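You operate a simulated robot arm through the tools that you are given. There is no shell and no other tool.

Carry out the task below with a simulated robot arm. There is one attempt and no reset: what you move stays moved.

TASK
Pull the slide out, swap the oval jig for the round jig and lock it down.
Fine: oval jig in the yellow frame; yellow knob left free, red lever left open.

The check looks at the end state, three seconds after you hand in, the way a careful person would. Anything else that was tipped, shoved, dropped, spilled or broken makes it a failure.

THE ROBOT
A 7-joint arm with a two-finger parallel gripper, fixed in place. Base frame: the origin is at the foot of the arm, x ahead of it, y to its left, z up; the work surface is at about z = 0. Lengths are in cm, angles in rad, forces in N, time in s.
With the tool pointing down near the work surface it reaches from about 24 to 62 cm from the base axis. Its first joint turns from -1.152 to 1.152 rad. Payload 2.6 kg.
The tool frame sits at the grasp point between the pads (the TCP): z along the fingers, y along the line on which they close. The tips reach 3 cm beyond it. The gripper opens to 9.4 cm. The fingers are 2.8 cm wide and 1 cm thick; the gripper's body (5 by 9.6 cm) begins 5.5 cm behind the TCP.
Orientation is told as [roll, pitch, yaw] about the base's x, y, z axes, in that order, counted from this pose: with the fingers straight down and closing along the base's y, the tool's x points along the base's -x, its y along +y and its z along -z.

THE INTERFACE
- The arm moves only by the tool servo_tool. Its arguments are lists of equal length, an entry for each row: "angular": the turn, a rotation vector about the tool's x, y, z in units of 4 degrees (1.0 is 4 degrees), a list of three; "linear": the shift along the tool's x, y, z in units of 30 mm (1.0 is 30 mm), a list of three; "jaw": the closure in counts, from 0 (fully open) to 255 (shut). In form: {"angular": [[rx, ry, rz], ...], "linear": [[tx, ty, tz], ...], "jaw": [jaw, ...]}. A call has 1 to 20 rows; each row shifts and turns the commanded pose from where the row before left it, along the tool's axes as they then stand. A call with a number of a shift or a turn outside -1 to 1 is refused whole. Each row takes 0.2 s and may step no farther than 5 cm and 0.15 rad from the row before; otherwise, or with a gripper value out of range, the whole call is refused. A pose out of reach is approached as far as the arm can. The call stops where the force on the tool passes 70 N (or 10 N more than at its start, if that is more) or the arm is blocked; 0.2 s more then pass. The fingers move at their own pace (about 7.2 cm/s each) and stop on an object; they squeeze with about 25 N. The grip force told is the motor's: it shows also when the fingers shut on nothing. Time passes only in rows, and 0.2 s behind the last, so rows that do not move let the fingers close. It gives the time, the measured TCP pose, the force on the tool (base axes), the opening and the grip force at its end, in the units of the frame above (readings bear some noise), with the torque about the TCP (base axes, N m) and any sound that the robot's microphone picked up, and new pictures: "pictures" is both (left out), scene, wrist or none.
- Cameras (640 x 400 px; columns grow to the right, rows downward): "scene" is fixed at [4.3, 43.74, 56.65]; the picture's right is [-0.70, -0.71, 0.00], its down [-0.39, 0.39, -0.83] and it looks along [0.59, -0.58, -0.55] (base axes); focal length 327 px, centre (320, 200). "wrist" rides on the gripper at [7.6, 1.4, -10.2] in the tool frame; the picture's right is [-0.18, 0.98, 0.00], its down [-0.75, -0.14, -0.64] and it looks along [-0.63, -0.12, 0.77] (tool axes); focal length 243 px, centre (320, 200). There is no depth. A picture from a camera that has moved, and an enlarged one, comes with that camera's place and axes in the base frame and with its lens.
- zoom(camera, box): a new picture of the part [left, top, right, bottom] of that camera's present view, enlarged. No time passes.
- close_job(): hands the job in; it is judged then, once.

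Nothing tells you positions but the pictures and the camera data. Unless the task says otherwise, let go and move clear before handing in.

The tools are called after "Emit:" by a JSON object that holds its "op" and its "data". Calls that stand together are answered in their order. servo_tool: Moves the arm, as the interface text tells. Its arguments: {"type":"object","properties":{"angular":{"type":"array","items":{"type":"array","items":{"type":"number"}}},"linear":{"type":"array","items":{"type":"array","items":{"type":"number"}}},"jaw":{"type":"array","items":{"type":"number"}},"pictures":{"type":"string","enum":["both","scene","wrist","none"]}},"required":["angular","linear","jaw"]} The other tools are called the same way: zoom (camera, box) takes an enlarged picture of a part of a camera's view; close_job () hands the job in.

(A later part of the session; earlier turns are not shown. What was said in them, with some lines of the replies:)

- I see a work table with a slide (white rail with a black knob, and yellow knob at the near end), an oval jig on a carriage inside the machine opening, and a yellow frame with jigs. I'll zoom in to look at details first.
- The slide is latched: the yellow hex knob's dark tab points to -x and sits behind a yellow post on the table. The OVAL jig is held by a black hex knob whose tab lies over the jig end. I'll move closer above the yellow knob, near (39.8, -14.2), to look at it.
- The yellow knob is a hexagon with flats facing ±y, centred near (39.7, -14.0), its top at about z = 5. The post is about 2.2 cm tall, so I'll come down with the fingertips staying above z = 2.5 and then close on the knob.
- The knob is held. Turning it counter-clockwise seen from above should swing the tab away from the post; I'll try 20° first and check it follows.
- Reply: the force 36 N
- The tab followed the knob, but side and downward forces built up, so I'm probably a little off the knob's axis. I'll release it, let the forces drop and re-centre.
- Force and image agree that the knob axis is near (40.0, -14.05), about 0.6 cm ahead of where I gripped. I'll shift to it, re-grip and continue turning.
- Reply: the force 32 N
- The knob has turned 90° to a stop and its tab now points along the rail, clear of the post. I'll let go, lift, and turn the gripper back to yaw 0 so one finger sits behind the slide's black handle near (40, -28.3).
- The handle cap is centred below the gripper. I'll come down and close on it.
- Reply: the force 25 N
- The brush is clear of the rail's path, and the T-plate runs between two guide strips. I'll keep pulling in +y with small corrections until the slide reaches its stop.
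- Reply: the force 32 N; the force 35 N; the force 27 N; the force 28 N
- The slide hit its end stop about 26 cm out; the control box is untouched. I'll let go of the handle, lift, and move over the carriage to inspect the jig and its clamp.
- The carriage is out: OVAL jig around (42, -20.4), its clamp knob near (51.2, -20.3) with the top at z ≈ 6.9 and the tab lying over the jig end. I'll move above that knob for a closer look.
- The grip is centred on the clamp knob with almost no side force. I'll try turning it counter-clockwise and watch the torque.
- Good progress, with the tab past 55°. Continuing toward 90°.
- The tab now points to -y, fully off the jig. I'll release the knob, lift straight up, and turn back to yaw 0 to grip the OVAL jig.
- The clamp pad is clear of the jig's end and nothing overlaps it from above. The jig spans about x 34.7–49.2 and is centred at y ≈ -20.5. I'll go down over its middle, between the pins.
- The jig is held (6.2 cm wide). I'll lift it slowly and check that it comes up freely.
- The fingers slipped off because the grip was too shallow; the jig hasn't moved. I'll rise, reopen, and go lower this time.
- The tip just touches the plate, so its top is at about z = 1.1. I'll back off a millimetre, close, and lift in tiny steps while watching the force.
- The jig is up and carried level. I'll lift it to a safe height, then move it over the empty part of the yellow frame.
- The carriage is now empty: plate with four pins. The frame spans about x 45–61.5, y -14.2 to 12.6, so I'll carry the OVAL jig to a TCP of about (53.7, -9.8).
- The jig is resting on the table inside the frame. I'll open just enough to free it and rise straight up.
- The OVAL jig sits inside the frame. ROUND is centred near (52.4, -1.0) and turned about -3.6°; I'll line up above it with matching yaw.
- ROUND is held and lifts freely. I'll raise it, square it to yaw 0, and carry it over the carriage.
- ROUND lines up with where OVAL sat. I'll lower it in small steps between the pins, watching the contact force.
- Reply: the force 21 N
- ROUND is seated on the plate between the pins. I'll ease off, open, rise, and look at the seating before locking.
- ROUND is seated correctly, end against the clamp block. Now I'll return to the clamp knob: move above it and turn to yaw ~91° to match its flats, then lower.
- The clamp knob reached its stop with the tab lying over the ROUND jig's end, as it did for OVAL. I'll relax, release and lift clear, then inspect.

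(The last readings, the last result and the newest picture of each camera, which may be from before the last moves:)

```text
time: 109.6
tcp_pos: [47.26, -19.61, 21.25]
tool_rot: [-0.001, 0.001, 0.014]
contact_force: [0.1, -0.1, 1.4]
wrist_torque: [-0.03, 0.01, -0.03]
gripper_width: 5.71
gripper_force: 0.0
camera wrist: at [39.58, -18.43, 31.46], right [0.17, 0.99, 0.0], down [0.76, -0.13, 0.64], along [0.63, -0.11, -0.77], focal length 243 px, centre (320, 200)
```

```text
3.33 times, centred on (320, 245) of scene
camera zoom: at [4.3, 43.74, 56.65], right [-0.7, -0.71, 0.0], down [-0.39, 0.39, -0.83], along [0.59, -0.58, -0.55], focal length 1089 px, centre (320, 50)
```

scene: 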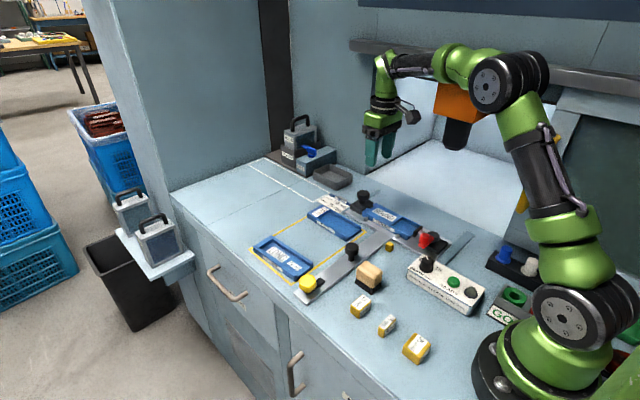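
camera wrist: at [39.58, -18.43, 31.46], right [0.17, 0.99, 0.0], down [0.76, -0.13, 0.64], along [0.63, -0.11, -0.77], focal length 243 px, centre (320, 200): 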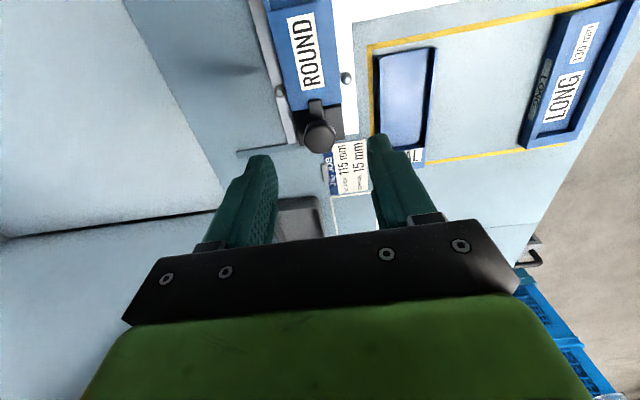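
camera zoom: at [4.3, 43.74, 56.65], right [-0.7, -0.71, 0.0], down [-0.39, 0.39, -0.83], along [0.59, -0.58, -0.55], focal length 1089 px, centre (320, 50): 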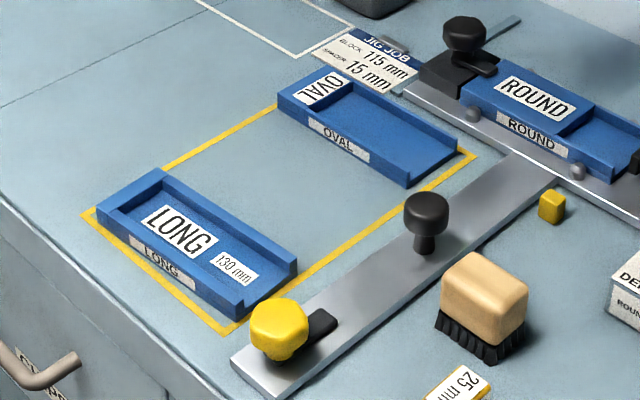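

Emit:
{"op": "zoom", "data": {"camera": "scene", "box": [350, 180, 400, 220]}}

Emit:
{"op": "zoom", "data": {"camera": "wrist", "box": [270, 60, 370, 170]}}

Emit:
{"op": "zoom", "data": {"camera": "scene", "box": [340, 220, 560, 370]}}

Emit:
{"op": "zoom", "data": {"camera": "scene", "box": [295, 190, 375, 250]}}

```text
10.00 times, centred on (375, 200) of scene
camera zoom: at [4.3, 43.74, 56.65], right [-0.7, -0.71, 0.0], down [-0.39, 0.39, -0.83], along [0.59, -0.58, -0.55], focal length 3268 px, centre (-230, 200)
```

zoom: 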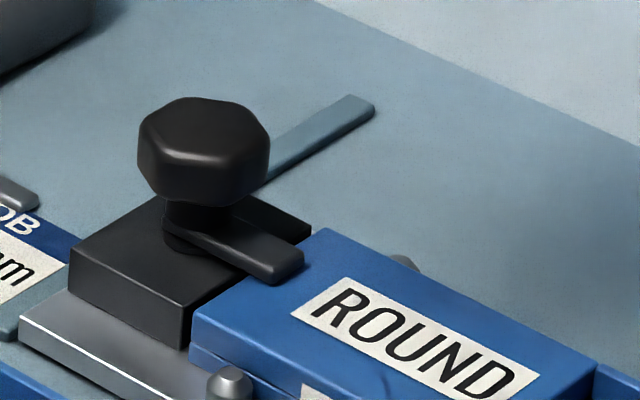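

```text
3.64 times, centred on (320, 115) of wrist
camera zoom: at [39.58, -18.43, 31.46], right [0.17, 0.99, 0.0], down [0.76, -0.13, 0.64], along [0.63, -0.11, -0.77], focal length 882 px, centre (320, 509)
```

zoom: 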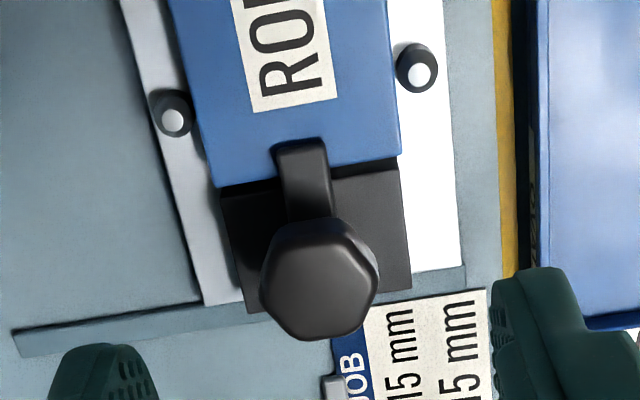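

```text
2.67 times, centred on (450, 295) of scene
camera zoom: at [4.3, 43.74, 56.65], right [-0.7, -0.71, 0.0], down [-0.39, 0.39, -0.83], along [0.59, -0.58, -0.55], focal length 872 px, centre (-27, -53)
```

zoom: 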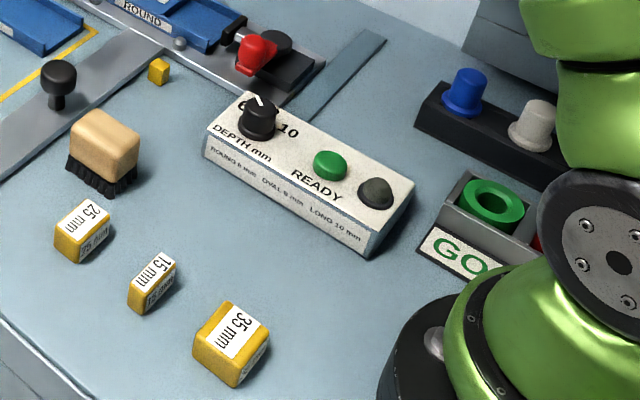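

```text
6.67 times, centred on (335, 220) of scene
camera zoom: at [4.3, 43.74, 56.65], right [-0.7, -0.71, 0.0], down [-0.39, 0.39, -0.83], along [0.59, -0.58, -0.55], focal length 2179 px, centre (220, 67)
```

zoom: 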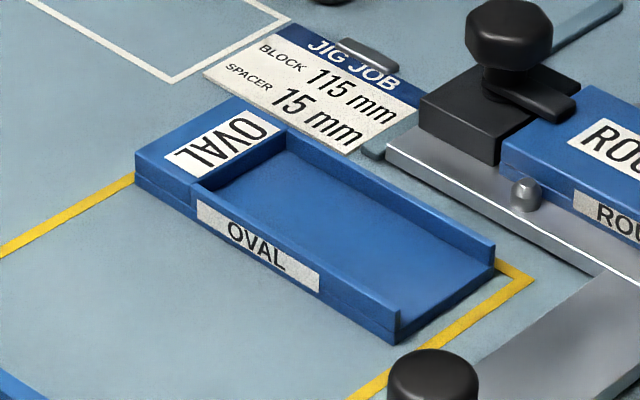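

Everything checks out:
- **ROUND jig:** seated, with the clamp tab over its end.
- **OVAL jig:** inside the yellow frame.
- **Slide:** out.
- **Everything else:** undisturbed.

I'll move the arm back to its starting area and hand in.

Emit:
{"op": "servo_tool", "data": {"angular": [[0, 0, 0], [0, 0, 0], [0, 0, 0], [0, 0, 0], [0, 0, 0], [0, 0, 0]], "linear": [[0.6, 0.1, -0.5], [0.8, 0.13, -0.5], [0.8, 0.13, -0.5], [0.8, 0.13, -0.5], [0.6, 0.1, -0.4], [0, 0, 0]], "jaw": [60, 30, 0, 0, 0, 0], "pictures": "both"}}

Emit:
{"op": "zoom", "data": {"camera": "wrist", "box": [200, 0, 640, 240]}}

```text
time: 111.0
tcp_pos: [36.38, -17.97, 28.41]
tool_rot: [0.0, -0.001, 0.014]
contact_force: [-0.2, 0.4, 0.2]
wrist_torque: [0.02, -0.01, 0.01]
gripper_width: 9.42
gripper_force: 0.0
camera wrist: at [28.76, -16.72, 38.63], right [0.17, 0.99, 0.0], down [0.76, -0.13, 0.64], along [0.63, -0.11, -0.77], focal length 243 px, centre (320, 200)
```

scene: 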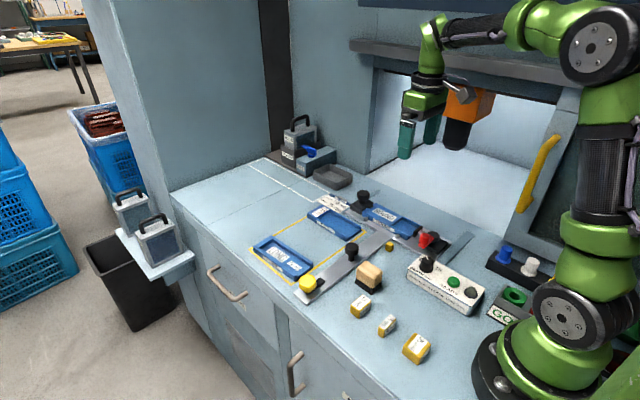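
wrist: 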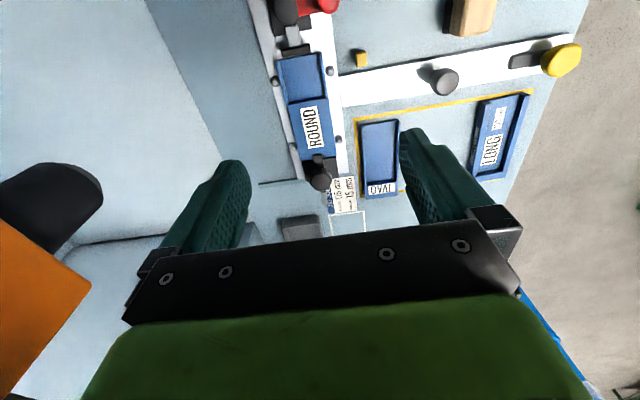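

```text
1.45 times, centred on (420, 120) of wrist
camera zoom: at [28.76, -16.72, 38.63], right [0.17, 0.99, 0.0], down [0.76, -0.13, 0.64], along [0.63, -0.11, -0.77], focal length 353 px, centre (174, 316)
```

zoom: 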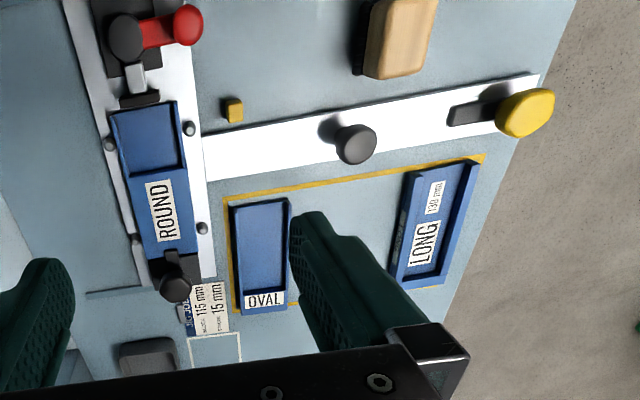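

The final view shows the slide out, ROUND clamped on the carriage, OVAL in the yellow frame and the arm clear. I'm handing in now.

Emit:
{"op": "close_job", "data": {}}

```text
The job is handed in.
```

The job is handed in: the slide is pulled out, and the round jig has replaced the oval one and is locked down. I don't have the verdict from the check.

- **Slide:** I turned the yellow knob a quarter turn to free it, then pulled the slide about 26 cm out to its end stop. The yellow knob is left free.
- **Round jig:** it sits flat on the carriage between the four pins. The black clamp knob is turned back to its stop, with its tab over the end of the jig. There is about a 1 mm gap between the jig and the clamp block.
- **Oval jig:** it rests inside the yellow frame, slightly closer to the frame's far edge than centred.
- **Red lever:** I left it open and did not touch it.

On the first attempt to lift the oval jig, the fingers slipped off because the grip was too shallow. The jig stayed in place, and the second, lower grip held. In the last pictures nothing else had moved.
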